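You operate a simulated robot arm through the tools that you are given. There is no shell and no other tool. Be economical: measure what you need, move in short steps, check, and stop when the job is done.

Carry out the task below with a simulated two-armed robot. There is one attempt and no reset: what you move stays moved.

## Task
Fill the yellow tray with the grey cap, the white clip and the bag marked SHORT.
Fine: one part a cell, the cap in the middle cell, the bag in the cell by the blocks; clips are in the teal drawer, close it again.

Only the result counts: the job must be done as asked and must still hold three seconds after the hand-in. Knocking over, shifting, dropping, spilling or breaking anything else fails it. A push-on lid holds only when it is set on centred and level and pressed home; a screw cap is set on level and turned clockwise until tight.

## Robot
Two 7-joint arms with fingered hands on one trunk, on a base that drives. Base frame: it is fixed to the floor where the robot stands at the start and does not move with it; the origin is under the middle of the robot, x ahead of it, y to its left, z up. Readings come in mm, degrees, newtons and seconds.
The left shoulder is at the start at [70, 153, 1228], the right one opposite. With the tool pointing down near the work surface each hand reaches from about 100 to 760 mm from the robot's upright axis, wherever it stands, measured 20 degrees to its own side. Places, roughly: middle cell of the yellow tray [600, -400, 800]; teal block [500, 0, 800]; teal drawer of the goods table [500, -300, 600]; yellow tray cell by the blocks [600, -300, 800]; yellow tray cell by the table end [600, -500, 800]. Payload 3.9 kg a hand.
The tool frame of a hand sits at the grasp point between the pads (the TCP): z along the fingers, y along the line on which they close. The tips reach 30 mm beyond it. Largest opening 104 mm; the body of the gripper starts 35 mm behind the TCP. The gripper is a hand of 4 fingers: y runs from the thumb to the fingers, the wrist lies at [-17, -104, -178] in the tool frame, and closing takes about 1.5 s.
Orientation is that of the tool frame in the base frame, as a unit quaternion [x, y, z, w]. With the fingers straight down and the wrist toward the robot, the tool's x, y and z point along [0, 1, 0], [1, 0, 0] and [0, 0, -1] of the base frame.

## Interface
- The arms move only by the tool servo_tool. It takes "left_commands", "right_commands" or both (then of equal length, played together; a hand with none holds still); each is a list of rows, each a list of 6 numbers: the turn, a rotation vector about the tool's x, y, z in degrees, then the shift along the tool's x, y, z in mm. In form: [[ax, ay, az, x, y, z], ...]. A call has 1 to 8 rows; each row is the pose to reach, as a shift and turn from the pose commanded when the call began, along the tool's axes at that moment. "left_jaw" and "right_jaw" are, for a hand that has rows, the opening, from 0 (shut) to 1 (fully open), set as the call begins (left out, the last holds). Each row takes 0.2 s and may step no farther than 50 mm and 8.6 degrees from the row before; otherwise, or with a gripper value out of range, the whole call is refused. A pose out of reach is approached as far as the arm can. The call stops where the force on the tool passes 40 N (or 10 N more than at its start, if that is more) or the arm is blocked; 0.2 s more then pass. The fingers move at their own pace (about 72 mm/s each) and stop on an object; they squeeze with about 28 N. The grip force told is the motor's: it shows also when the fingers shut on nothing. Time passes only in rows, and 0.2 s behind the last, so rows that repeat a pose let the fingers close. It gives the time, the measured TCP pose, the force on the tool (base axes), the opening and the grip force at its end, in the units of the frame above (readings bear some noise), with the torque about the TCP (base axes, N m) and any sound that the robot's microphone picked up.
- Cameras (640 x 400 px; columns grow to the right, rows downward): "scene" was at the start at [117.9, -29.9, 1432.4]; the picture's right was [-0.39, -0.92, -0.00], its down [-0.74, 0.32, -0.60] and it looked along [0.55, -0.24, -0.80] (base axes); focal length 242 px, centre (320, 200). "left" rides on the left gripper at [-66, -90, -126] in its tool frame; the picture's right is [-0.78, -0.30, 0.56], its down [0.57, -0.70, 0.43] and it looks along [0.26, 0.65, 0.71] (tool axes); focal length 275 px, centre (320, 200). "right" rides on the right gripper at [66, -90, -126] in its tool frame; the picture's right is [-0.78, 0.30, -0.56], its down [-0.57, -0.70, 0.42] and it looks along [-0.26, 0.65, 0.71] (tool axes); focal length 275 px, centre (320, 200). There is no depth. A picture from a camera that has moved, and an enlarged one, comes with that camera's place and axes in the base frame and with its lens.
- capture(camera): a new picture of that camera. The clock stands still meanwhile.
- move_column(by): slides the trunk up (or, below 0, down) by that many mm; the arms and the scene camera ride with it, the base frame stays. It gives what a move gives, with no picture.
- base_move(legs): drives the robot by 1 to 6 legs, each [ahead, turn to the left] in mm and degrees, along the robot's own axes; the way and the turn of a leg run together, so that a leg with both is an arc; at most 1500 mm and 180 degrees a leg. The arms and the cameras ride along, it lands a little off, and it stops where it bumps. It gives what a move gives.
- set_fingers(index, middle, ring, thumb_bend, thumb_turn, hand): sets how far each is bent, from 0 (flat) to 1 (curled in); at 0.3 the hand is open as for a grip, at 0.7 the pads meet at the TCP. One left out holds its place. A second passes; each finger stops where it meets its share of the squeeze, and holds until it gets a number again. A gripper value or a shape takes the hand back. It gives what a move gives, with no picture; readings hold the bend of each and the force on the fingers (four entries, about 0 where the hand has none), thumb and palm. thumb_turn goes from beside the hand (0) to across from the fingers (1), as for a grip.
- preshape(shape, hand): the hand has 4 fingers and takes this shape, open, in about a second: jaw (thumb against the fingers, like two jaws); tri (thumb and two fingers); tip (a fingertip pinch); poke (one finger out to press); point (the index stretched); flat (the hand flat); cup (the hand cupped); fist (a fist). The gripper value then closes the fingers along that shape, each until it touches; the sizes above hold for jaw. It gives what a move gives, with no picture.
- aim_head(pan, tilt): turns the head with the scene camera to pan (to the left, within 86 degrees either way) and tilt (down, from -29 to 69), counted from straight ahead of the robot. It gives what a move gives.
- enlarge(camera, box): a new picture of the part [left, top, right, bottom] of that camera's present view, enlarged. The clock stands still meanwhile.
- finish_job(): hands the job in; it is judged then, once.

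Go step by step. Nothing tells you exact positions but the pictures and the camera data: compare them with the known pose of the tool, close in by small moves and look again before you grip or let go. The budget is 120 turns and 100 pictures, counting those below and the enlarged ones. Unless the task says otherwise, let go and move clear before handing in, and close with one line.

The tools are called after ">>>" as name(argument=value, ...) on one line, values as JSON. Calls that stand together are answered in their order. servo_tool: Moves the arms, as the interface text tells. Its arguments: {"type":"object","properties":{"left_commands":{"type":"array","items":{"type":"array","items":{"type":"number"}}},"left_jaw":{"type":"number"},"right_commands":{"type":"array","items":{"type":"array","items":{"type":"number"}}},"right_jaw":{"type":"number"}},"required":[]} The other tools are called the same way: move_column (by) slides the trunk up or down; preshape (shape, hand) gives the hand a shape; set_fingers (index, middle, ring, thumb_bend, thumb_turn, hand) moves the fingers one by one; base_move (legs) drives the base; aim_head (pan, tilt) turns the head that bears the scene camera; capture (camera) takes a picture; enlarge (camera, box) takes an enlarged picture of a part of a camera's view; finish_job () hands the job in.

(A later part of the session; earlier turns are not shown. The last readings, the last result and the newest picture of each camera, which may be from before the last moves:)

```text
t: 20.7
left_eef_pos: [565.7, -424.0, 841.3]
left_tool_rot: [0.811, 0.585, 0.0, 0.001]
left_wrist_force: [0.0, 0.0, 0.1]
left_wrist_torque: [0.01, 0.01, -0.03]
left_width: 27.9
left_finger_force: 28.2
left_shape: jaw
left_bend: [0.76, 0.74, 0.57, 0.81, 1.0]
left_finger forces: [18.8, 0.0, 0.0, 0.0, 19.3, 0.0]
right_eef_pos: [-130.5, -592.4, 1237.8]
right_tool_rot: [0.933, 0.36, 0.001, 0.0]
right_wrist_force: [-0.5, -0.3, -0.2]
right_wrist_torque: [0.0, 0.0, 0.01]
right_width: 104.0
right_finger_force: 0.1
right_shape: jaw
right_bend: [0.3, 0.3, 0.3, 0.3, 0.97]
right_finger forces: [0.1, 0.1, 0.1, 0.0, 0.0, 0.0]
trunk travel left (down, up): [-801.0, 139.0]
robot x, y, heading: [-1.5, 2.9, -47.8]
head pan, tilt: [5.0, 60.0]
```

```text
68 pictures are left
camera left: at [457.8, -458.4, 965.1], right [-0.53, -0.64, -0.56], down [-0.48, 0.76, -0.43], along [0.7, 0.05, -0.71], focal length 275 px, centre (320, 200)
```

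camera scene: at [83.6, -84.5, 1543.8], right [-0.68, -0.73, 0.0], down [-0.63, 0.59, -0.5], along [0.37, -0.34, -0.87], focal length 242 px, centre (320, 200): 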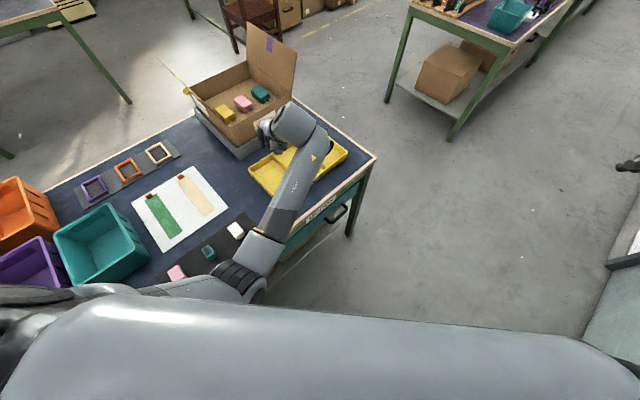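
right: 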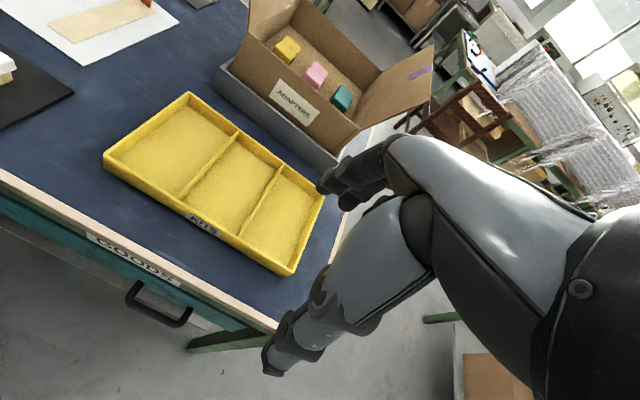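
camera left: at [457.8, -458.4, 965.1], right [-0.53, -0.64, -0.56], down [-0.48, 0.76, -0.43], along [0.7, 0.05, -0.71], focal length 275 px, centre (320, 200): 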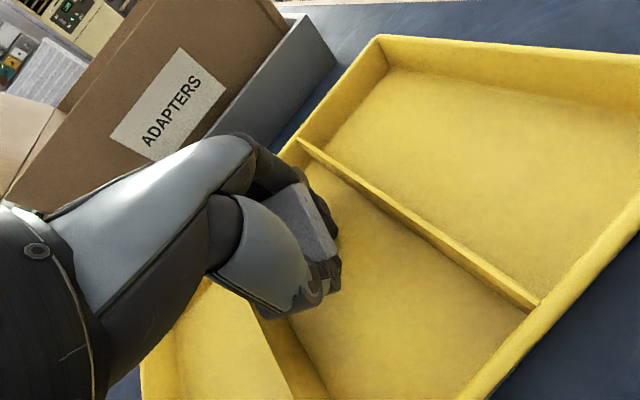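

No contact yet. I go down in small steps.

>>> servo_tool(left_commands=[[0, 0, 0, 0, 0, 3], [0, 0, 0, 0, 0, 6]])

>>> servo_tool(left_commands=[[0, 0, 0, 0, 0, 2], [0, 0, 0, 0, 0, 4]])

>>> capture(camera="left")

```text
t: 21.3
left_eef_pos: [564.9, -425.5, 833.7]
left_tool_rot: [0.811, 0.585, 0.0, 0.0]
left_wrist_force: [1.1, -0.6, -0.3]
left_wrist_torque: [0.0, 0.01, 0.0]
left_width: 27.6
left_finger_force: 27.9
left_shape: jaw
left_bend: [0.76, 0.74, 0.57, 0.81, 1.0]
left_finger forces: [18.8, 0.0, 0.0, 0.1, 19.3, 0.0]
right_eef_pos: [-130.2, -592.8, 1237.6]
right_tool_rot: [0.933, 0.36, 0.0, -0.001]
right_wrist_force: [-0.4, -0.2, 0.0]
right_wrist_torque: [0.0, -0.02, -0.01]
right_width: 103.8
right_finger_force: 0.1
right_shape: jaw
right_bend: [0.3, 0.3, 0.3, 0.3, 0.97]
right_finger forces: [0.0, 0.0, 0.0, 0.1, 0.0, 0.1]
trunk travel left (down, up): [-801.0, 139.0]
robot x, y, heading: [-2.1, -1.8, -48.0]
head pan, tilt: [5.0, 60.0]
```

```text
t: 21.9
left_eef_pos: [564.1, -424.8, 831.6]
left_tool_rot: [0.811, 0.585, 0.0, 0.003]
left_wrist_force: [1.4, 0.8, 5.1]
left_wrist_torque: [-0.06, -0.05, 0.03]
left_width: 27.8
left_finger_force: 27.8
left_shape: jaw
left_bend: [0.76, 0.74, 0.57, 0.81, 1.0]
left_finger forces: [23.8, 0.0, 0.2, 0.0, 20.3, 0.0]
right_eef_pos: [-130.4, -591.5, 1240.0]
right_tool_rot: [0.933, 0.361, 0.0, 0.0]
right_wrist_force: [-0.2, -0.8, 0.7]
right_wrist_torque: [0.01, 0.0, -0.01]
right_width: 103.7
right_finger_force: 0.1
right_shape: jaw
right_bend: [0.3, 0.3, 0.3, 0.3, 0.97]
right_finger forces: [0.0, 0.1, 0.0, 0.0, 0.1, 0.0]
trunk travel left (down, up): [-801.0, 139.0]
robot x, y, heading: [5.4, -0.9, -47.8]
head pan, tilt: [5.0, 60.0]
```

```text
67 pictures are left
camera left: at [458.5, -458.9, 956.6], right [-0.52, -0.64, -0.56], down [-0.48, 0.76, -0.43], along [0.7, 0.04, -0.71], focal length 275 px, centre (320, 200)
```

left: 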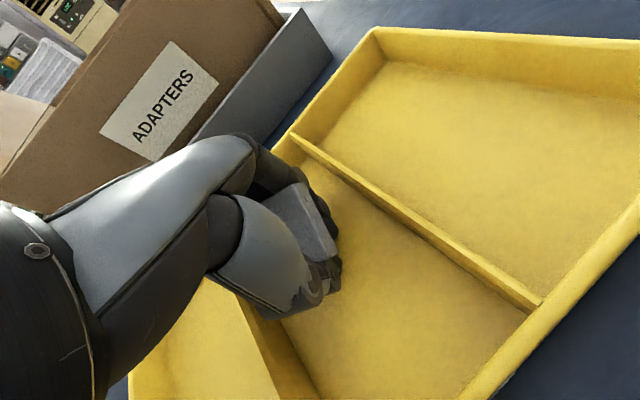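

The cap touches the cell floor. I open the fingers moderately to release it and rise.

>>> servo_tool(left_commands=[[0, 0, 0, 0, 0, 0], [0, 0, 0, 0, 0, 0], [0, 0, 0, 0, 0, 0], [0, 0, 0, 0, 0, 0], [0, 0, 0, 0, 0, 0]], left_jaw=0.7)

>>> capture(camera="left")

```text
t: 23.1
left_eef_pos: [564.8, -425.6, 834.9]
left_tool_rot: [0.812, 0.584, 0.0, 0.005]
left_wrist_force: [5.9, -2.4, 27.4]
left_wrist_torque: [0.12, 0.94, 0.09]
left_width: 66.3
left_finger_force: 0.0
left_shape: jaw
left_bend: [0.27, 0.37, 0.34, 0.64, 0.99]
left_finger forces: [0.1, 0.1, 0.0, 0.0, 27.6, 0.1]
right_eef_pos: [-132.0, -591.1, 1239.0]
right_tool_rot: [0.933, 0.36, 0.0, 0.002]
right_wrist_force: [0.0, 0.3, 0.0]
right_wrist_torque: [0.01, -0.04, -0.02]
right_width: 103.5
right_finger_force: 0.0
right_shape: jaw
right_bend: [0.3, 0.3, 0.3, 0.3, 0.97]
right_finger forces: [0.0, 0.0, 0.1, 0.1, 0.0, 0.0]
trunk travel left (down, up): [-801.0, 139.0]
robot x, y, heading: [3.6, 1.5, -47.9]
head pan, tilt: [5.0, 60.0]
```

```text
66 pictures are left
camera left: at [457.6, -458.7, 959.6], right [-0.52, -0.65, -0.56], down [-0.48, 0.76, -0.43], along [0.7, 0.04, -0.71], focal length 275 px, centre (320, 200)
```

left: 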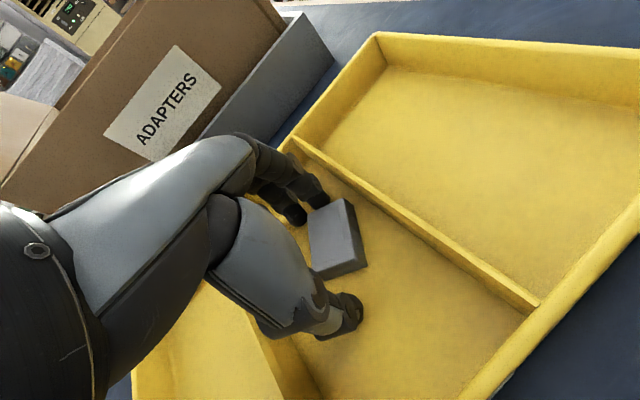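

The cap lies in the middle cell. I rise clear.

>>> servo_tool(left_commands=[[0, 0, 0, 0, 0, -10], [0, 0, 0, 0, 0, -40], [0, 0, 0, 0, 0, -80]])

>>> capture(camera="left")

```text
t: 23.9
left_eef_pos: [565.8, -422.1, 908.0]
left_tool_rot: [0.81, 0.586, 0.0, 0.0]
left_wrist_force: [-0.6, 0.2, 0.1]
left_wrist_torque: [-0.01, 0.02, -0.01]
left_width: 72.9
left_finger_force: 0.0
left_shape: jaw
left_bend: [0.27, 0.37, 0.34, 0.57, 0.99]
left_finger forces: [0.0, 0.1, 0.1, 0.0, 0.0, 0.0]
right_eef_pos: [-131.6, -593.0, 1240.2]
right_tool_rot: [0.933, 0.36, 0.0, 0.0]
right_wrist_force: [0.3, 1.1, -0.5]
right_wrist_torque: [0.01, -0.03, 0.02]
right_width: 103.6
right_finger_force: 0.1
right_shape: jaw
right_bend: [0.3, 0.3, 0.3, 0.3, 0.97]
right_finger forces: [0.0, 0.0, 0.0, 0.0, 0.0, 0.0]
trunk travel left (down, up): [-801.0, 139.0]
robot x, y, heading: [-3.0, -2.3, -47.9]
head pan, tilt: [5.0, 60.0]
```

```text
65 pictures are left
camera left: at [459.2, -456.3, 1033.7], right [-0.53, -0.64, -0.56], down [-0.48, 0.77, -0.42], along [0.7, 0.05, -0.71], focal length 275 px, centre (320, 200)
```

left: 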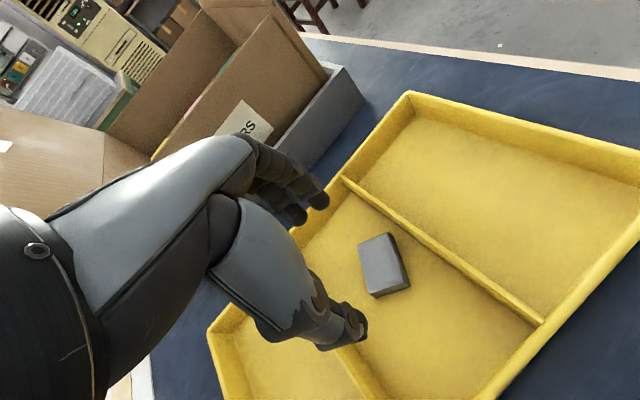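

The cap lies well in the middle cell. Next the SHORT bag at about (470, 352): I raise the trunk and retract the left hand before turning back.

>>> move_column(by=130)

>>> servo_tool(left_commands=[[0, 0, 6, 14, -44, 0], [0, 0, 12, 28, -88, 0], [0, 0, 18, 42, -132, 0], [0, 0, 24, 57, -177, 0], [0, 0, 24, 57, -177, 0]], left_jaw=1)

>>> base_move(legs=[[0, 58]])

>>> aim_head(pan=20, tilt=62)

>>> capture(camera="scene")

>>> capture(camera="left")

```text
t: 25.5
left_eef_pos: [567.6, -423.0, 1040.7]
left_tool_rot: [0.811, 0.585, 0.0, 0.001]
left_wrist_force: [0.2, 0.0, 0.5]
left_wrist_torque: [-0.01, 0.02, 0.02]
left_width: 72.8
left_finger_force: 0.1
left_shape: jaw
left_bend: [0.27, 0.37, 0.34, 0.57, 0.99]
left_finger forces: [0.0, 0.1, 0.0, 0.0, 0.0, 0.0]
right_eef_pos: [-129.9, -592.8, 1368.3]
right_tool_rot: [0.933, 0.36, 0.0, 0.0]
right_wrist_force: [-0.5, 0.2, 0.2]
right_wrist_torque: [-0.02, 0.0, 0.01]
right_width: 103.6
right_finger_force: 0.0
right_shape: jaw
right_bend: [0.3, 0.3, 0.3, 0.3, 0.97]
right_finger forces: [0.1, 0.0, 0.0, 0.1, 0.0, 0.0]
trunk travel left (down, up): [-931.0, 9.0]
robot x, y, heading: [0.8, 0.1, -47.7]
head pan, tilt: [5.0, 60.0]
```

```text
t: 26.9
left_eef_pos: [444.1, -293.1, 1034.7]
left_tool_rot: [0.916, 0.399, 0.045, -0.009]
left_wrist_force: [-0.1, 0.0, -0.2]
left_wrist_torque: [-0.04, 0.02, 0.01]
left_width: 103.8
left_finger_force: 0.0
left_shape: jaw
left_bend: [0.3, 0.3, 0.3, 0.3, 0.97]
left_finger forces: [0.0, 0.0, 0.0, 0.0, 0.0, 0.0]
right_eef_pos: [-129.0, -593.1, 1368.9]
right_tool_rot: [0.933, 0.36, 0.0, -0.001]
right_wrist_force: [-0.1, 0.3, 0.5]
right_wrist_torque: [-0.03, 0.02, 0.01]
right_width: 103.7
right_finger_force: 0.1
right_shape: jaw
right_bend: [0.3, 0.3, 0.3, 0.3, 0.97]
right_finger forces: [0.0, 0.1, 0.1, 0.0, 0.0, 0.0]
trunk travel left (down, up): [-931.0, 9.0]
robot x, y, heading: [1.6, 0.3, -48.0]
head pan, tilt: [5.0, 60.0]
stopped in row 5 (left hand): the arm was blocked; the commanded pose is now the measured one
```

```text
t: 29.9
left_eef_pos: [480.3, 223.0, 1036.1]
left_tool_rot: [0.605, 0.795, 0.035, -0.028]
left_wrist_force: [0.4, 0.9, -0.2]
left_wrist_torque: [0.01, 0.0, 0.01]
left_width: 103.7
left_finger_force: 0.0
left_shape: jaw
left_bend: [0.3, 0.3, 0.3, 0.3, 0.97]
left_finger forces: [0.0, 0.0, 0.1, 0.0, 0.1, 0.0]
right_eef_pos: [435.3, -422.2, 1369.2]
right_tool_rot: [0.638, 0.77, 0.001, 0.0]
right_wrist_force: [-0.7, -1.1, -0.1]
right_wrist_torque: [-0.01, 0.02, -0.04]
right_width: 103.9
right_finger_force: 0.0
right_shape: jaw
right_bend: [0.3, 0.3, 0.3, 0.3, 0.97]
right_finger forces: [0.0, 0.0, 0.0, 0.0, 0.1, 0.0]
trunk travel left (down, up): [-931.0, 9.0]
robot x, y, heading: [0.6, -3.6, 10.7]
head pan, tilt: [5.0, 60.0]
```

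```text
t: 30.7
left_eef_pos: [481.4, 223.3, 1035.5]
left_tool_rot: [0.606, 0.794, 0.036, -0.029]
left_wrist_force: [-0.3, 0.7, 0.2]
left_wrist_torque: [0.0, -0.01, -0.01]
left_width: 104.2
left_finger_force: 0.1
left_shape: jaw
left_bend: [0.3, 0.3, 0.3, 0.3, 0.97]
left_finger forces: [0.0, 0.1, 0.1, 0.0, 0.0, 0.0]
right_eef_pos: [436.8, -421.9, 1369.1]
right_tool_rot: [0.639, 0.769, 0.0, 0.0]
right_wrist_force: [0.3, -0.5, -0.3]
right_wrist_torque: [0.02, -0.01, -0.01]
right_width: 103.4
right_finger_force: 0.1
right_shape: jaw
right_bend: [0.3, 0.3, 0.3, 0.3, 0.97]
right_finger forces: [0.1, 0.1, 0.1, 0.0, 0.1, 0.0]
trunk travel left (down, up): [-931.0, 9.0]
robot x, y, heading: [-1.3, -0.4, 10.5]
head pan, tilt: [20.0, 62.0]
```

```text
64 pictures are left
camera scene: at [104.7, 40.8, 1671.7], right [0.51, -0.86, 0.0], down [-0.76, -0.45, -0.47], along [0.41, 0.24, -0.88], focal length 242 px, centre (320, 200)
```

scene: 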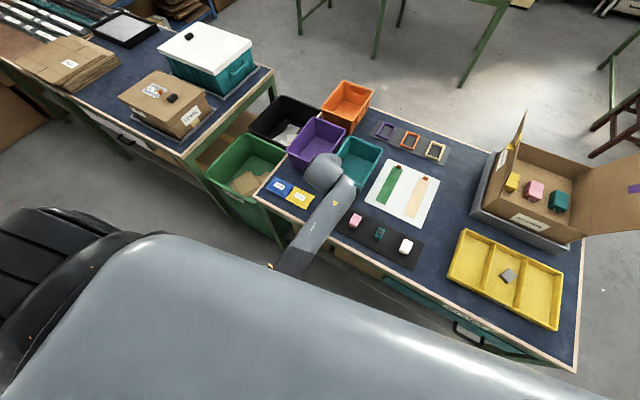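

```text
63 pictures are left
camera left: at [412.7, 125.8, 1152.8], right [-0.08, -0.77, -0.63], down [-0.83, 0.4, -0.39], along [0.55, 0.49, -0.67], focal length 275 px, centre (320, 200)
```

left: 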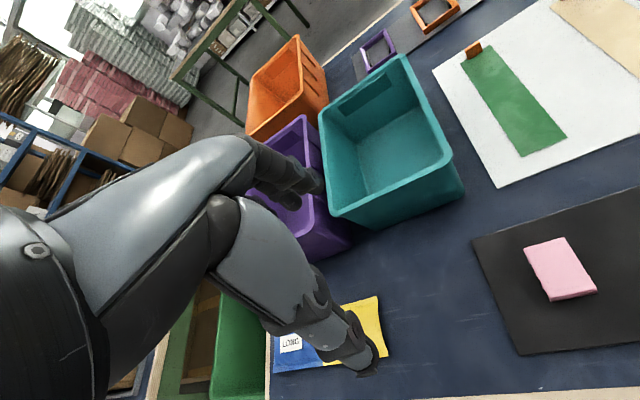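

The grey cap shows in the middle cell. I zoom on the bags to fix the SHORT bag's outline.

>>> enlarge(camera="scene", box=[230, 120, 350, 240])

>>> enlarge(camera="left", box=[240, 230, 440, 400])

```text
3.33 times, centred on (290, 180) of scene
camera zoom: at [104.7, 40.8, 1671.7], right [0.51, -0.86, 0.0], down [-0.76, -0.45, -0.47], along [0.41, 0.24, -0.88], focal length 806 px, centre (420, 267)
```

zoom: 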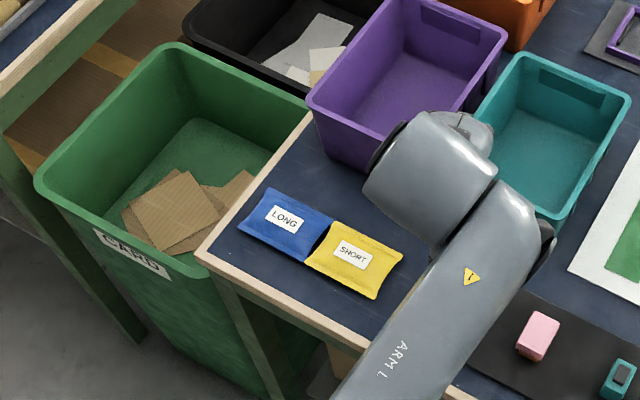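

```text
2.35 times, centred on (340, 315) of left
camera zoom: at [412.7, 125.8, 1152.8], right [-0.08, -0.77, -0.63], down [-0.83, 0.4, -0.39], along [0.55, 0.49, -0.67], focal length 648 px, centre (273, -71)
```

zoom: 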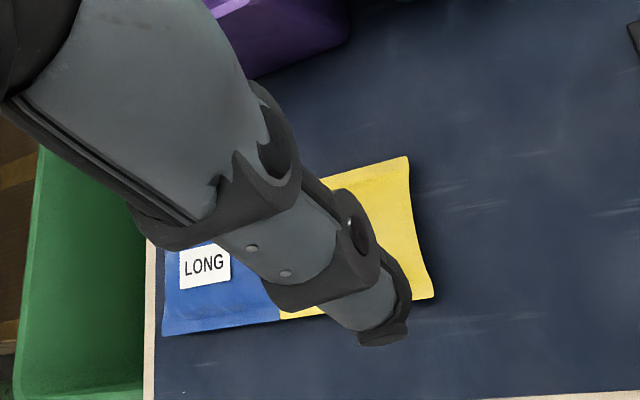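

The bag is about 70 x 101 mm, centred near (473, 352), aligned with the axes. I move the left hand above it, pointing straight down.

>>> servo_tool(left_commands=[[0.1, -1.3, 3.8, 30, 5, 26], [0.3, -2.6, 7.6, 60, 10, 52], [0.4, -4, 11.5, 90, 16, 79], [0.57, -5.3, 15.3, 118, 21, 106], [0.57, -5.3, 15.3, 118, 21, 106]])

>>> capture(camera="left")

>>> enlarge(camera="scene", box=[230, 120, 350, 240])

```text
t: 31.9
left_eef_pos: [471.7, 351.3, 940.9]
left_tool_rot: [0.707, 0.708, 0.0, 0.001]
left_wrist_force: [-0.3, -0.3, 0.9]
left_wrist_torque: [-0.01, 0.0, 0.02]
left_width: 103.8
left_finger_force: 0.0
left_shape: jaw
left_bend: [0.3, 0.3, 0.3, 0.3, 0.97]
left_finger forces: [0.0, 0.0, 0.0, 0.1, 0.1, 0.0]
right_eef_pos: [435.5, -422.0, 1367.9]
right_tool_rot: [0.639, 0.769, -0.001, 0.0]
right_wrist_force: [-0.5, -0.4, 0.0]
right_wrist_torque: [0.0, 0.0, 0.0]
right_width: 103.6
right_finger_force: 0.1
right_shape: jaw
right_bend: [0.3, 0.3, 0.3, 0.3, 0.97]
right_finger forces: [0.0, 0.0, 0.1, 0.1, 0.0, 0.0]
trunk travel left (down, up): [-931.0, 9.0]
robot x, y, heading: [-0.2, 2.0, 10.7]
head pan, tilt: [20.0, 62.0]
```

```text
60 pictures are left
camera left: at [381.2, 285.3, 1065.8], right [-0.3, -0.78, -0.56], down [-0.7, 0.57, -0.43], along [0.65, 0.26, -0.71], focal length 275 px, centre (320, 200)
```

left: 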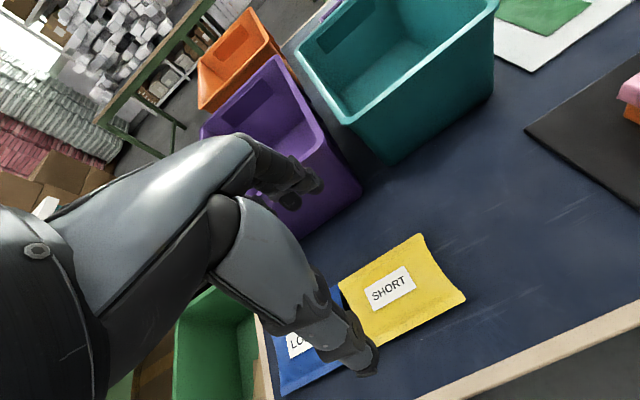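

```text
3.33 times, centred on (290, 180) of scene
camera zoom: at [104.4, 40.8, 1671.7], right [0.51, -0.86, 0.0], down [-0.76, -0.45, -0.47], along [0.41, 0.24, -0.88], focal length 806 px, centre (420, 267)
```

zoom: 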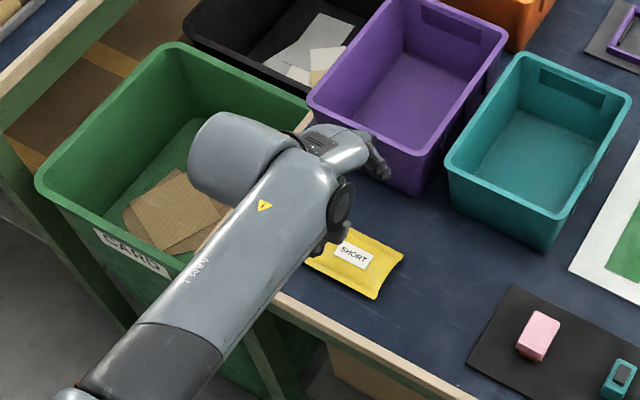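

The hand is centred over the SHORT bag in x; I shift 3 mm and descend to near the table, then look.

>>> servo_tool(left_commands=[[0, 0, 0, -3, 0, 30], [0, 0, 0, -3, 0, 60], [0, 0, 0, -3, 0, 85], [0, 0, 0, -3, 0, 98]])

>>> capture(camera="left")

```text
t: 32.9
left_eef_pos: [470.4, 347.6, 842.8]
left_tool_rot: [0.707, 0.707, 0.0, 0.0]
left_wrist_force: [0.3, -0.3, -0.2]
left_wrist_torque: [0.0, -0.01, -0.01]
left_width: 103.8
left_finger_force: 0.0
left_shape: jaw
left_bend: [0.3, 0.3, 0.3, 0.3, 0.97]
left_finger forces: [0.1, 0.0, 0.0, 0.0, 0.0, 0.0]
right_eef_pos: [436.6, -422.4, 1369.4]
right_tool_rot: [0.639, 0.77, 0.0, 0.0]
right_wrist_force: [0.3, -0.3, -0.7]
right_wrist_torque: [0.0, -0.02, -0.01]
right_width: 103.8
right_finger_force: 0.2
right_shape: jaw
right_bend: [0.3, 0.3, 0.3, 0.3, 0.97]
right_finger forces: [0.1, 0.0, 0.1, 0.0, 0.0, 0.1]
trunk travel left (down, up): [-931.0, 9.0]
robot x, y, heading: [-2.7, -1.6, 10.4]
head pan, tilt: [20.0, 62.0]
```

```text
58 pictures are left
camera left: at [380.1, 282.9, 968.2], right [-0.3, -0.78, -0.56], down [-0.7, 0.57, -0.43], along [0.65, 0.26, -0.71], focal length 275 px, centre (320, 200)
```

left: 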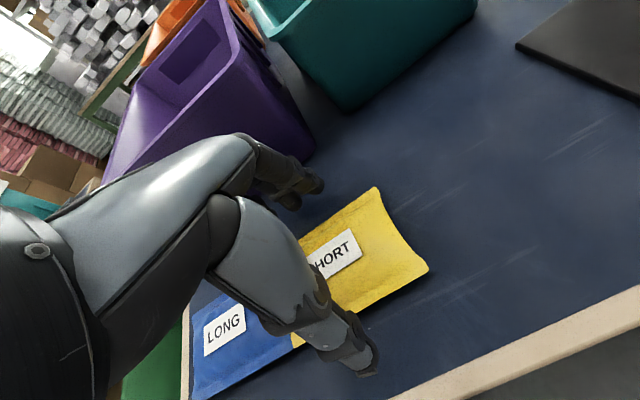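

The bag lies between thumb and fingers. I go down to skim the table.

>>> servo_tool(left_commands=[[0, 0, 0, 0, 0, 4], [0, 0, 0, 0, 0, 8]])

>>> servo_tool(left_commands=[[0, 0, 0, 0, 0, 2], [0, 0, 0, 0, 0, 4]])

>>> capture(camera="left")

```text
t: 33.5
left_eef_pos: [471.0, 348.9, 835.5]
left_tool_rot: [0.707, 0.707, 0.0, 0.001]
left_wrist_force: [-0.4, 0.3, -0.1]
left_wrist_torque: [0.01, 0.01, -0.02]
left_width: 103.9
left_finger_force: 0.0
left_shape: jaw
left_bend: [0.3, 0.3, 0.3, 0.3, 0.97]
left_finger forces: [0.0, 0.1, 0.1, 0.1, 0.1, 0.1]
right_eef_pos: [437.1, -422.0, 1368.4]
right_tool_rot: [0.639, 0.769, 0.001, 0.0]
right_wrist_force: [-0.7, 0.2, 0.8]
right_wrist_torque: [0.02, 0.0, 0.02]
right_width: 103.9
right_finger_force: 0.0
right_shape: jaw
right_bend: [0.3, 0.3, 0.3, 0.3, 0.97]
right_finger forces: [0.0, 0.0, 0.0, 0.0, 0.0, 0.1]
trunk travel left (down, up): [-931.0, 9.0]
robot x, y, heading: [-1.2, -2.5, 10.4]
head pan, tilt: [20.0, 62.0]
```

```text
t: 34.1
left_eef_pos: [471.8, 348.9, 831.4]
left_tool_rot: [0.707, 0.707, 0.0, 0.001]
left_wrist_force: [-0.3, -0.5, 0.1]
left_wrist_torque: [0.0, -0.01, -0.01]
left_width: 103.5
left_finger_force: 0.1
left_shape: jaw
left_bend: [0.3, 0.3, 0.3, 0.3, 0.97]
left_finger forces: [0.1, 0.0, 0.1, 0.0, 0.0, 0.0]
right_eef_pos: [436.1, -422.5, 1368.0]
right_tool_rot: [0.638, 0.77, 0.0, 0.0]
right_wrist_force: [0.9, -0.3, 0.2]
right_wrist_torque: [0.01, -0.02, 0.04]
right_width: 103.6
right_finger_force: 0.1
right_shape: jaw
right_bend: [0.3, 0.3, 0.3, 0.3, 0.97]
right_finger forces: [0.0, 0.0, 0.0, 0.0, 0.1, 0.0]
trunk travel left (down, up): [-931.0, 9.0]
robot x, y, heading: [1.0, -0.2, 10.5]
head pan, tilt: [20.0, 62.0]
```

```text
57 pictures are left
camera left: at [380.9, 283.8, 956.4], right [-0.3, -0.78, -0.56], down [-0.7, 0.57, -0.43], along [0.65, 0.26, -0.71], focal length 275 px, centre (320, 200)
```

left: 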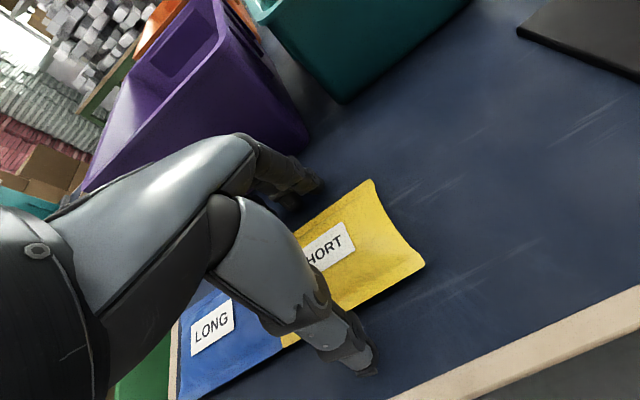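

>>> servo_tool(left_commands=[[0, 0, 0, 0, 0, 2], [0, 0, 0, 0, 0, 4]])

>>> servo_tool(left_commands=[[0, 0, 0, 0, 0, 0], [0, 0, 0, 0, 0, 0], [0, 0, 0, 0, 0, 0], [0, 0, 0, 0, 0, 0], [0, 0, 0, 0, 0, 0], [0, 0, 0, 0, 0, 0]], left_jaw=0)

>>> enlarge(camera="left", box=[170, 130, 450, 400])

```text
t: 34.7
left_eef_pos: [471.0, 349.0, 829.9]
left_tool_rot: [0.707, 0.707, 0.002, 0.002]
left_wrist_force: [-2.0, 0.0, 10.6]
left_wrist_torque: [0.15, -0.69, 0.06]
left_width: 103.2
left_finger_force: 0.0
left_shape: jaw
left_bend: [0.3, 0.3, 0.3, 0.3, 0.97]
left_finger forces: [0.1, 11.2, 0.1, 0.0, 0.1, 0.1]
right_eef_pos: [433.3, -423.0, 1368.5]
right_tool_rot: [0.638, 0.77, 0.001, 0.0]
right_wrist_force: [0.1, -0.5, -0.5]
right_wrist_torque: [0.0, -0.02, 0.01]
right_width: 103.8
right_finger_force: 0.1
right_shape: jaw
right_bend: [0.3, 0.3, 0.3, 0.3, 0.97]
right_finger forces: [0.1, 0.0, 0.1, 0.0, 0.0, 0.0]
trunk travel left (down, up): [-931.0, 9.0]
robot x, y, heading: [-0.2, 0.5, 10.3]
head pan, tilt: [20.0, 62.0]
```

```text
t: 36.1
left_eef_pos: [469.3, 346.8, 831.5]
left_tool_rot: [0.707, 0.707, 0.002, 0.002]
left_wrist_force: [0.0, 1.0, 33.2]
left_wrist_torque: [-0.11, 0.87, 0.08]
left_width: 63.9
left_finger_force: 27.7
left_shape: jaw
left_bend: [0.73, 0.4, 0.37, 0.61, 1.0]
left_finger forces: [20.9, 6.6, 3.8, 0.0, 48.8, 0.1]
right_eef_pos: [432.0, -425.2, 1369.0]
right_tool_rot: [0.638, 0.77, 0.002, 0.0]
right_wrist_force: [0.6, 0.3, 0.4]
right_wrist_torque: [0.01, -0.03, 0.0]
right_width: 103.6
right_finger_force: 0.1
right_shape: jaw
right_bend: [0.3, 0.3, 0.3, 0.3, 0.97]
right_finger forces: [0.1, 0.0, 0.0, 0.0, 0.0, 0.1]
trunk travel left (down, up): [-931.0, 9.0]
robot x, y, heading: [-0.7, -0.7, 10.6]
head pan, tilt: [20.0, 62.0]
```

```text
1.48 times, centred on (310, 265) of left
camera zoom: at [379.0, 282.4, 954.9], right [-0.29, -0.78, -0.56], down [-0.7, 0.57, -0.43], along [0.65, 0.27, -0.71], focal length 408 px, centre (335, 104)
```

zoom: 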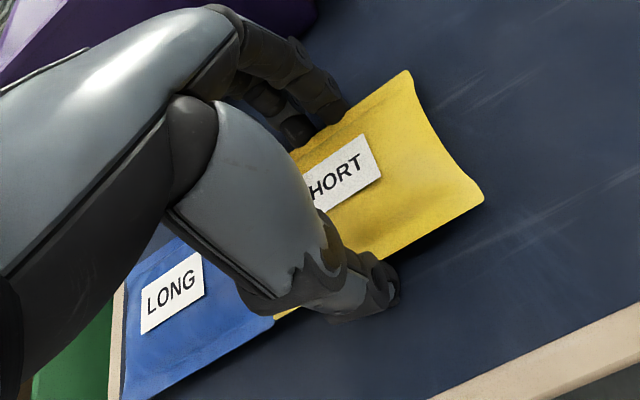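

The bag is gripped. I lift a little and look.

>>> servo_tool(left_commands=[[0, 0, 0, 0, 0, -5], [0, 0, 0, 0, 0, -15], [0, 0, 0, 0, 0, -30]])

>>> capture(camera="left")

```text
t: 36.9
left_eef_pos: [468.6, 347.2, 857.4]
left_tool_rot: [0.707, 0.707, -0.001, 0.0]
left_wrist_force: [0.6, 0.5, -0.6]
left_wrist_torque: [-0.01, 0.05, 0.01]
left_width: 63.6
left_finger_force: 27.7
left_shape: jaw
left_bend: [0.73, 0.39, 0.36, 0.62, 1.0]
left_finger forces: [17.3, 5.1, 3.8, 0.0, 26.4, 0.0]
right_eef_pos: [434.7, -422.3, 1369.2]
right_tool_rot: [0.639, 0.77, 0.001, 0.0]
right_wrist_force: [0.2, 0.1, -0.1]
right_wrist_torque: [-0.01, -0.06, -0.02]
right_width: 103.8
right_finger_force: 0.1
right_shape: jaw
right_bend: [0.3, 0.3, 0.3, 0.3, 0.97]
right_finger forces: [0.0, 0.0, 0.0, 0.0, 0.1, 0.0]
trunk travel left (down, up): [-931.0, 9.0]
robot x, y, heading: [-2.7, -2.5, 10.4]
head pan, tilt: [20.0, 62.0]
```

```text
55 pictures are left
camera left: at [378.8, 282.5, 982.9], right [-0.3, -0.78, -0.56], down [-0.7, 0.57, -0.42], along [0.65, 0.26, -0.72], focal length 275 px, centre (320, 200)
```

left: 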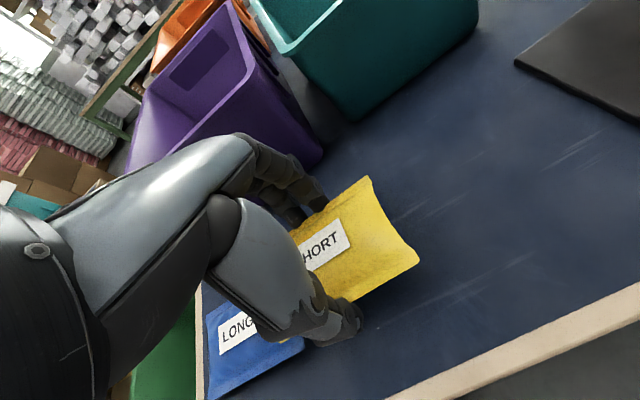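

The SHORT bag hangs well in the hand. I raise it and turn the base toward the tray.

>>> servo_tool(left_commands=[[0, 0, 0, 0, 0, -40], [0, 0, 0, 0, 0, -80], [0, 0, 0, 0, -10, -120], [0, 0, 0, 0, -20, -160]])

>>> base_move(legs=[[0, -75]])

>>> capture(camera="left")

```text
t: 37.9
left_eef_pos: [445.6, 347.6, 1018.0]
left_tool_rot: [0.707, 0.707, 0.0, 0.001]
left_wrist_force: [-0.9, -0.5, -0.3]
left_wrist_torque: [-0.02, 0.01, -0.02]
left_width: 63.5
left_finger_force: 27.7
left_shape: jaw
left_bend: [0.73, 0.39, 0.36, 0.62, 1.0]
left_finger forces: [17.1, 5.2, 3.7, 0.0, 26.1, 0.0]
right_eef_pos: [435.6, -422.6, 1368.9]
right_tool_rot: [0.638, 0.77, 0.0, 0.001]
right_wrist_force: [0.2, 0.4, -1.0]
right_wrist_torque: [-0.01, 0.0, 0.01]
right_width: 103.5
right_finger_force: 0.0
right_shape: jaw
right_bend: [0.3, 0.3, 0.3, 0.3, 0.97]
right_finger forces: [0.0, 0.0, 0.1, 0.1, 0.0, 0.0]
trunk travel left (down, up): [-931.0, 9.0]
robot x, y, heading: [-1.5, -0.7, 10.7]
head pan, tilt: [20.0, 62.0]
```

```text
t: 41.5
left_eef_pos: [449.8, -344.9, 1017.8]
left_tool_rot: [0.992, 0.128, -0.002, 0.0]
left_wrist_force: [0.3, 0.4, -1.0]
left_wrist_torque: [-0.01, 0.02, -0.01]
left_width: 63.7
left_finger_force: 28.7
left_shape: jaw
left_bend: [0.73, 0.39, 0.36, 0.63, 1.0]
left_finger forces: [16.8, 5.1, 3.6, 0.1, 25.4, 0.1]
right_eef_pos: [-296.5, -529.1, 1368.6]
right_tool_rot: [0.976, 0.218, 0.0, -0.001]
right_wrist_force: [-0.3, -0.9, -0.4]
right_wrist_torque: [-0.04, -0.01, 0.05]
right_width: 103.7
right_finger_force: 0.1
right_shape: jaw
right_bend: [0.3, 0.3, 0.3, 0.3, 0.97]
right_finger forces: [0.0, 0.0, 0.0, 0.0, 0.0, 0.0]
trunk travel left (down, up): [-931.0, 9.0]
robot x, y, heading: [-1.0, 0.7, -65.2]
head pan, tilt: [20.0, 62.0]
```

```text
54 pictures are left
camera left: at [363.8, -274.4, 1143.1], right [-0.83, 0.09, -0.56], down [0.38, 0.82, -0.43], along [0.42, -0.56, -0.71], focal length 275 px, centre (320, 200)
```

left: 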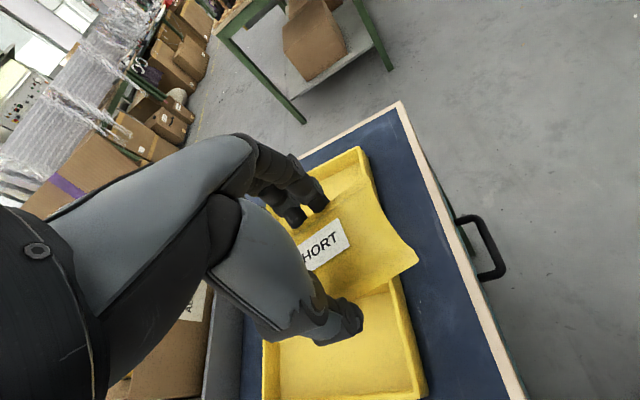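

The tray is below the hand. I turn the bag's long side along the cell and move above the cell by the blocks (about 558, -317).

>>> servo_tool(left_commands=[[0, 0, 4, 28, 0, 22], [0, 0, 8, 56, 0, 44], [0, 0, 12, 84, 0, 66], [0, 0, 14.7, 111, 0, 88], [0, 0, 14.7, 111, 0, 88]])

>>> capture(camera="left")

>>> aim_head(pan=38, tilt=58)

>>> capture(camera="scene")

```text
t: 42.7
left_eef_pos: [558.7, -315.8, 930.4]
left_tool_rot: [1.0, -0.001, -0.001, 0.001]
left_wrist_force: [0.8, -0.5, 0.0]
left_wrist_torque: [-0.01, -0.02, -0.03]
left_width: 63.4
left_finger_force: 27.7
left_shape: jaw
left_bend: [0.73, 0.39, 0.36, 0.63, 1.0]
left_finger forces: [16.8, 5.2, 3.6, 0.1, 25.5, 0.1]
right_eef_pos: [-297.5, -529.3, 1367.6]
right_tool_rot: [0.976, 0.218, 0.0, 0.0]
right_wrist_force: [0.0, 0.3, 0.4]
right_wrist_torque: [-0.01, 0.0, -0.01]
right_width: 103.7
right_finger_force: 0.1
right_shape: jaw
right_bend: [0.3, 0.3, 0.3, 0.3, 0.97]
right_finger forces: [0.1, 0.1, 0.1, 0.0, 0.1, 0.0]
trunk travel left (down, up): [-931.0, 9.0]
robot x, y, heading: [-2.4, 2.1, -65.0]
head pan, tilt: [20.0, 62.0]
```

```text
53 pictures are left
camera left: at [493.2, -225.9, 1054.6], right [-0.78, 0.3, -0.56], down [0.57, 0.7, -0.43], along [0.26, -0.65, -0.71], focal length 275 px, centre (320, 200)
```

left: 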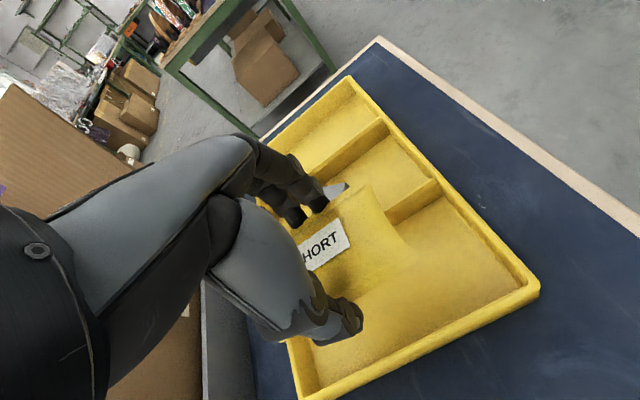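

```text
t: 43.5
left_eef_pos: [558.3, -316.8, 929.5]
left_tool_rot: [1.0, 0.0, 0.0, 0.0]
left_wrist_force: [-0.9, -0.6, -0.7]
left_wrist_torque: [0.01, 0.01, -0.02]
left_width: 63.2
left_finger_force: 28.2
left_shape: jaw
left_bend: [0.73, 0.39, 0.36, 0.63, 1.0]
left_finger forces: [16.8, 5.2, 3.5, 0.0, 25.5, 0.0]
right_eef_pos: [-296.7, -529.0, 1368.7]
right_tool_rot: [0.976, 0.218, 0.0, 0.0]
right_wrist_force: [0.7, -0.3, 0.4]
right_wrist_torque: [0.01, -0.04, 0.02]
right_width: 103.8
right_finger_force: 0.0
right_shape: jaw
right_bend: [0.3, 0.3, 0.3, 0.3, 0.97]
right_finger forces: [0.0, 0.1, 0.0, 0.0, 0.0, 0.1]
trunk travel left (down, up): [-931.0, 9.0]
robot x, y, heading: [0.9, -0.7, -64.8]
head pan, tilt: [38.0, 58.0]
```

```text
52 pictures are left
camera scene: at [81.9, -77.2, 1676.3], right [-0.45, -0.89, 0.0], down [-0.76, 0.39, -0.53], along [0.47, -0.24, -0.85], focal length 242 px, centre (320, 200)
```

scene: 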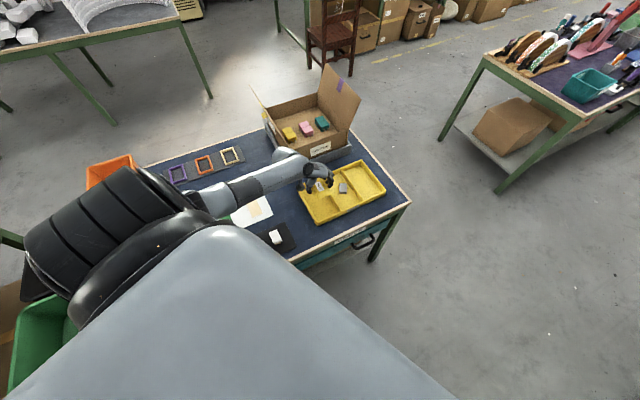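

The bag is centred over the cell by the blocks (walls at about y -369 and -265). I lower it.

>>> servo_tool(left_commands=[[0, 0, 0, 0, 0, 35], [0, 0, 0, 0, 0, 65], [0, 0, 0, 0, 0, 80], [0, 0, 0, 0, 0, 87]])

>>> capture(camera="left")

```text
t: 44.5
left_eef_pos: [557.2, -317.7, 849.5]
left_tool_rot: [1.0, 0.001, 0.005, 0.007]
left_wrist_force: [3.7, 7.7, 41.2]
left_wrist_torque: [-1.76, -0.5, 0.34]
left_width: 63.5
left_finger_force: 27.4
left_shape: jaw
left_bend: [0.73, 0.38, 0.37, 0.63, 0.99]
left_finger forces: [16.5, 53.4, 4.0, 0.0, 39.0, 0.0]
right_eef_pos: [-302.9, -522.2, 1370.1]
right_tool_rot: [0.976, 0.218, 0.002, 0.002]
right_wrist_force: [0.0, 0.4, -0.2]
right_wrist_torque: [-0.03, -0.01, -0.01]
right_width: 103.6
right_finger_force: 0.1
right_shape: jaw
right_bend: [0.3, 0.3, 0.3, 0.3, 0.97]
right_finger forces: [0.0, 0.1, 0.0, 0.0, 0.0, 0.1]
trunk travel left (down, up): [-931.0, 9.0]
robot x, y, heading: [-1.4, -1.5, -65.1]
head pan, tilt: [38.0, 58.0]
```

```text
51 pictures are left
camera left: at [490.1, -225.4, 973.0], right [-0.77, 0.29, -0.57], down [0.58, 0.7, -0.43], along [0.27, -0.66, -0.7], focal length 275 px, centre (320, 200)
```

left: 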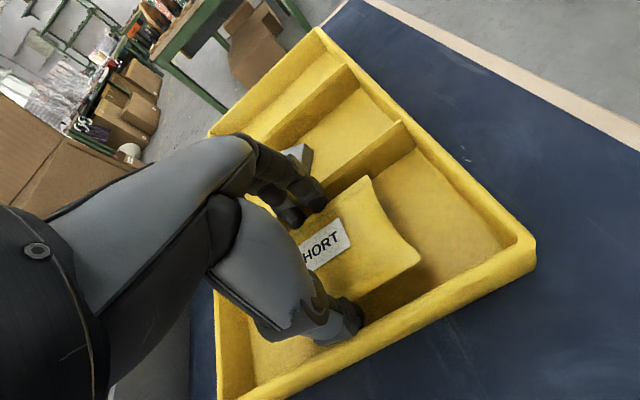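

A finger landed on the divider. I back off upward at once and zoom to see the clearances.

>>> servo_tool(left_commands=[[0, 0, 0, 0, 0, -8]])

>>> enlarge(camera="left", box=[220, 110, 460, 380])

>>> enlarge(camera="scene", box=[270, 130, 410, 240])

```text
t: 44.9
left_eef_pos: [555.2, -315.7, 851.0]
left_tool_rot: [1.0, 0.0, -0.001, 0.002]
left_wrist_force: [8.0, -0.8, 18.4]
left_wrist_torque: [-1.01, -0.36, 0.37]
left_width: 63.4
left_finger_force: 28.3
left_shape: jaw
left_bend: [0.73, 0.38, 0.36, 0.63, 1.0]
left_finger forces: [19.1, 29.9, 4.6, 0.0, 41.9, 0.0]
right_eef_pos: [-298.2, -526.7, 1369.3]
right_tool_rot: [0.976, 0.218, 0.0, 0.001]
right_wrist_force: [0.7, -0.7, -0.4]
right_wrist_torque: [0.01, 0.04, 0.0]
right_width: 103.6
right_finger_force: 0.0
right_shape: jaw
right_bend: [0.3, 0.3, 0.3, 0.3, 0.97]
right_finger forces: [0.0, 0.0, 0.0, 0.1, 0.1, 0.0]
trunk travel left (down, up): [-931.0, 9.0]
robot x, y, heading: [-0.6, 1.3, -65.0]
head pan, tilt: [38.0, 58.0]
```

```text
1.48 times, centred on (340, 245) of left
camera zoom: at [490.3, -225.4, 975.9], right [-0.78, 0.29, -0.56], down [0.57, 0.7, -0.43], along [0.26, -0.65, -0.71], focal length 408 px, centre (290, 133)
```

zoom: 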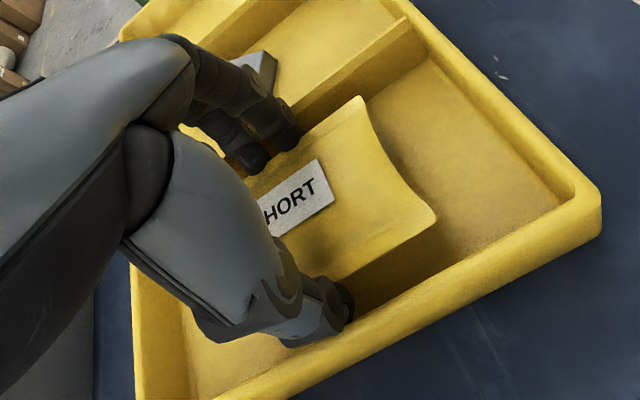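

```text
3.64 times, centred on (340, 185) of scene
camera zoom: at [81.6, -75.3, 1676.3], right [-0.45, -0.89, 0.0], down [-0.76, 0.38, -0.53], along [0.47, -0.24, -0.85], focal length 879 px, centre (247, 254)
```

zoom: 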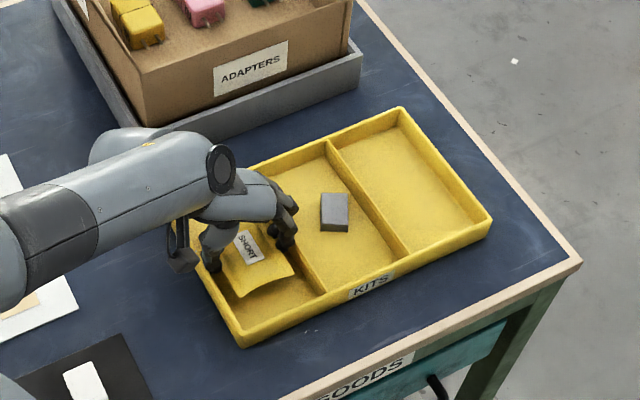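

Fingers and thumb are too wide to enter the cell beside the bag. I rise so the tips just clear the walls, re-centre, and let the bag settle the last centimetres.

>>> servo_tool(left_commands=[[0, 0, 0, 0, 0, -6], [0, 0, 0, 2, 1, -8]])

>>> capture(camera="left")

```text
t: 45.5
left_eef_pos: [558.2, -317.1, 855.6]
left_tool_rot: [1.0, 0.0, -0.003, -0.001]
left_wrist_force: [0.7, 0.1, -0.5]
left_wrist_torque: [-0.02, 0.0, 0.02]
left_width: 63.6
left_finger_force: 27.6
left_shape: jaw
left_bend: [0.73, 0.39, 0.36, 0.63, 0.99]
left_finger forces: [18.2, 5.6, 3.4, 0.1, 27.4, 0.0]
right_eef_pos: [-296.8, -527.0, 1367.2]
right_tool_rot: [0.976, 0.22, 0.0, -0.001]
right_wrist_force: [0.0, -0.4, 0.3]
right_wrist_torque: [-0.02, 0.02, 0.03]
right_width: 103.8
right_finger_force: 0.0
right_shape: jaw
right_bend: [0.3, 0.3, 0.3, 0.3, 0.97]
right_finger forces: [0.1, 0.0, 0.0, 0.1, 0.0, 0.0]
trunk travel left (down, up): [-931.0, 9.0]
robot x, y, heading: [3.1, -0.8, -64.8]
head pan, tilt: [38.0, 58.0]
```

```text
48 pictures are left
camera left: at [492.9, -226.5, 982.0], right [-0.78, 0.3, -0.55], down [0.57, 0.7, -0.43], along [0.26, -0.65, -0.72], focal length 275 px, centre (320, 200)
```

left: 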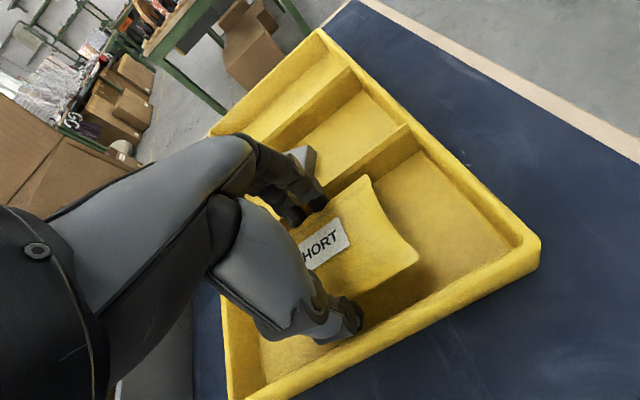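

Force is gone at this height. I rise 4 mm more and open fully.

>>> servo_tool(left_commands=[[0, 0, 0, 0, 0, -4]])

>>> servo_tool(left_commands=[[0, 0, 0, 0, 0, 0], [0, 0, 0, 0, 0, 0], [0, 0, 0, 0, 0, 0], [0, 0, 0, 0, 0, 0], [0, 0, 0, 0, 0, -20], [0, 0, 0, 0, 0, -60]], left_jaw=1)

>>> capture(camera="left")

```text
t: 45.9
left_eef_pos: [559.9, -317.6, 860.9]
left_tool_rot: [1.0, 0.0, 0.0, 0.0]
left_wrist_force: [-0.6, 0.4, -0.8]
left_wrist_torque: [0.0, 0.01, 0.0]
left_width: 63.7
left_finger_force: 27.5
left_shape: jaw
left_bend: [0.73, 0.39, 0.36, 0.63, 0.99]
left_finger forces: [18.2, 5.6, 3.5, 0.1, 27.3, 0.1]
right_eef_pos: [-297.8, -529.2, 1367.8]
right_tool_rot: [0.976, 0.218, 0.0, 0.0]
right_wrist_force: [-0.5, 0.3, -0.2]
right_wrist_torque: [0.02, -0.01, 0.0]
right_width: 103.8
right_finger_force: 0.1
right_shape: jaw
right_bend: [0.3, 0.3, 0.3, 0.3, 0.97]
right_finger forces: [0.0, 0.0, 0.0, 0.0, 0.1, 0.1]
trunk travel left (down, up): [-931.0, 9.0]
robot x, y, heading: [-2.0, 2.3, -64.7]
head pan, tilt: [38.0, 58.0]
```

```text
t: 47.3
left_eef_pos: [559.1, -316.6, 921.0]
left_tool_rot: [1.0, 0.0, 0.0, 0.0]
left_wrist_force: [0.3, -0.3, 1.0]
left_wrist_torque: [0.01, 0.01, 0.01]
left_width: 103.9
left_finger_force: 0.0
left_shape: jaw
left_bend: [0.3, 0.3, 0.3, 0.3, 0.97]
left_finger forces: [0.0, 0.0, 0.0, 0.0, 0.0, 0.0]
right_eef_pos: [-298.7, -525.5, 1369.0]
right_tool_rot: [0.976, 0.218, 0.0, 0.002]
right_wrist_force: [-0.7, 0.4, -0.3]
right_wrist_torque: [-0.01, 0.01, 0.03]
right_width: 103.6
right_finger_force: 0.1
right_shape: jaw
right_bend: [0.3, 0.3, 0.3, 0.3, 0.97]
right_finger forces: [0.0, 0.0, 0.0, 0.1, 0.0, 0.0]
trunk travel left (down, up): [-931.0, 9.0]
robot x, y, heading: [1.2, -0.3, -64.9]
head pan, tilt: [38.0, 58.0]
```

```text
47 pictures are left
camera left: at [493.3, -226.4, 1046.9], right [-0.78, 0.3, -0.56], down [0.57, 0.7, -0.43], along [0.26, -0.65, -0.71], focal length 275 px, centre (320, 200)
```

left: 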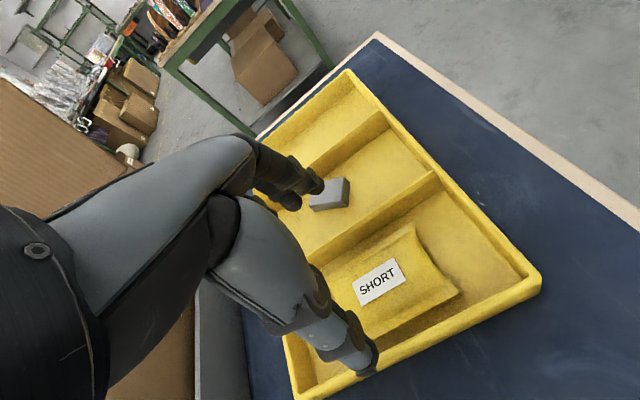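

The bag lies in its cell by the blocks and the cap in the middle cell. Now the drawer: I retract the left hand and drive the base to stand in front of the drawer, a bit back.

>>> servo_tool(left_commands=[[0, 0, 0, 0, 0, -45], [0, 0, 0, -45, -16, -65], [0, 0, 0, -90, -32, -80], [0, 0, 0, -135, -50, -95], [0, 0, 0, -179, -67, -109]])

>>> base_move(legs=[[0, -25], [250, 0], [0, 90], [-180, 0]])

>>> aim_head(pan=-10, tilt=50)

>>> capture(camera="scene")

>>> capture(camera="right")

```text
refused: row 2 steps farther than a row can; nothing moved
```

```text
t: 55.3
left_eef_pos: [365.3, 104.9, 919.0]
left_tool_rot: [0.856, 0.517, -0.002, 0.0]
left_wrist_force: [0.2, -0.9, 0.0]
left_wrist_torque: [-0.03, 0.02, -0.01]
left_width: 103.6
left_finger_force: 0.0
left_shape: jaw
left_bend: [0.3, 0.3, 0.3, 0.3, 0.97]
left_finger forces: [0.0, 0.1, 0.1, 0.0, 0.0, 0.0]
right_eef_pos: [151.3, -750.8, 1368.0]
right_tool_rot: [0.723, 0.69, -0.001, -0.002]
right_wrist_force: [-0.3, 0.3, -0.2]
right_wrist_torque: [-0.01, 0.01, -0.02]
right_width: 103.7
right_finger_force: 0.1
right_shape: jaw
right_bend: [0.3, 0.3, 0.3, 0.3, 0.97]
right_finger forces: [0.1, 0.1, 0.0, 0.0, 0.0, 0.1]
trunk travel left (down, up): [-931.0, 9.0]
robot x, y, heading: [-177.7, -238.6, -2.9]
head pan, tilt: [38.0, 58.0]
```

```text
t: 56.4
left_eef_pos: [363.0, 106.1, 920.1]
left_tool_rot: [0.857, 0.516, -0.001, 0.001]
left_wrist_force: [0.5, -0.4, -0.8]
left_wrist_torque: [-0.01, 0.02, -0.01]
left_width: 103.9
left_finger_force: 0.1
left_shape: jaw
left_bend: [0.3, 0.3, 0.3, 0.3, 0.97]
left_finger forces: [0.0, 0.0, 0.1, 0.0, 0.0, 0.0]
right_eef_pos: [148.5, -752.3, 1368.5]
right_tool_rot: [0.723, 0.691, 0.0, 0.0]
right_wrist_force: [-0.1, -0.3, -0.1]
right_wrist_torque: [-0.01, 0.01, 0.02]
right_width: 103.7
right_finger_force: 0.1
right_shape: jaw
right_bend: [0.3, 0.3, 0.3, 0.3, 0.97]
right_finger forces: [0.0, 0.1, 0.0, 0.0, 0.0, 0.0]
trunk travel left (down, up): [-931.0, 9.0]
robot x, y, heading: [-180.5, -245.3, -2.7]
head pan, tilt: [-10.0, 50.0]
```

```text
46 pictures are left
camera scene: at [-54.3, -261.4, 1686.4], right [-0.22, -0.98, 0.0], down [-0.75, 0.17, -0.64], along [0.63, -0.14, -0.77], focal length 242 px, centre (320, 200)
```

scene: 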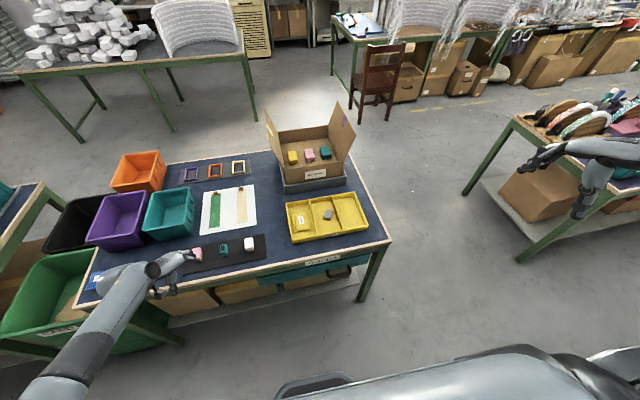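

```text
45 pictures are left
camera right: at [61.4, -680.9, 1493.9], right [0.26, -0.79, 0.56], down [-0.73, -0.54, -0.42], along [0.64, -0.29, -0.71], focal length 275 px, centre (320, 200)
```

right: 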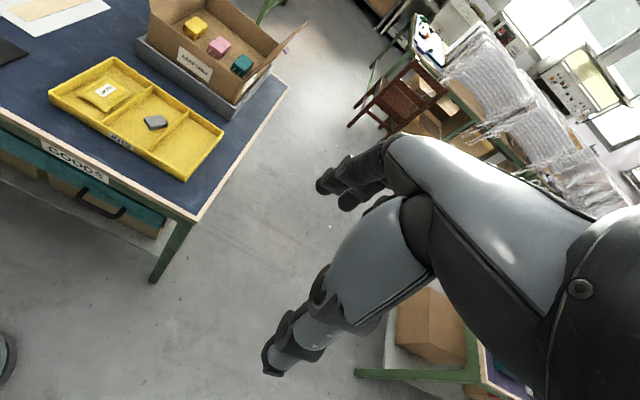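

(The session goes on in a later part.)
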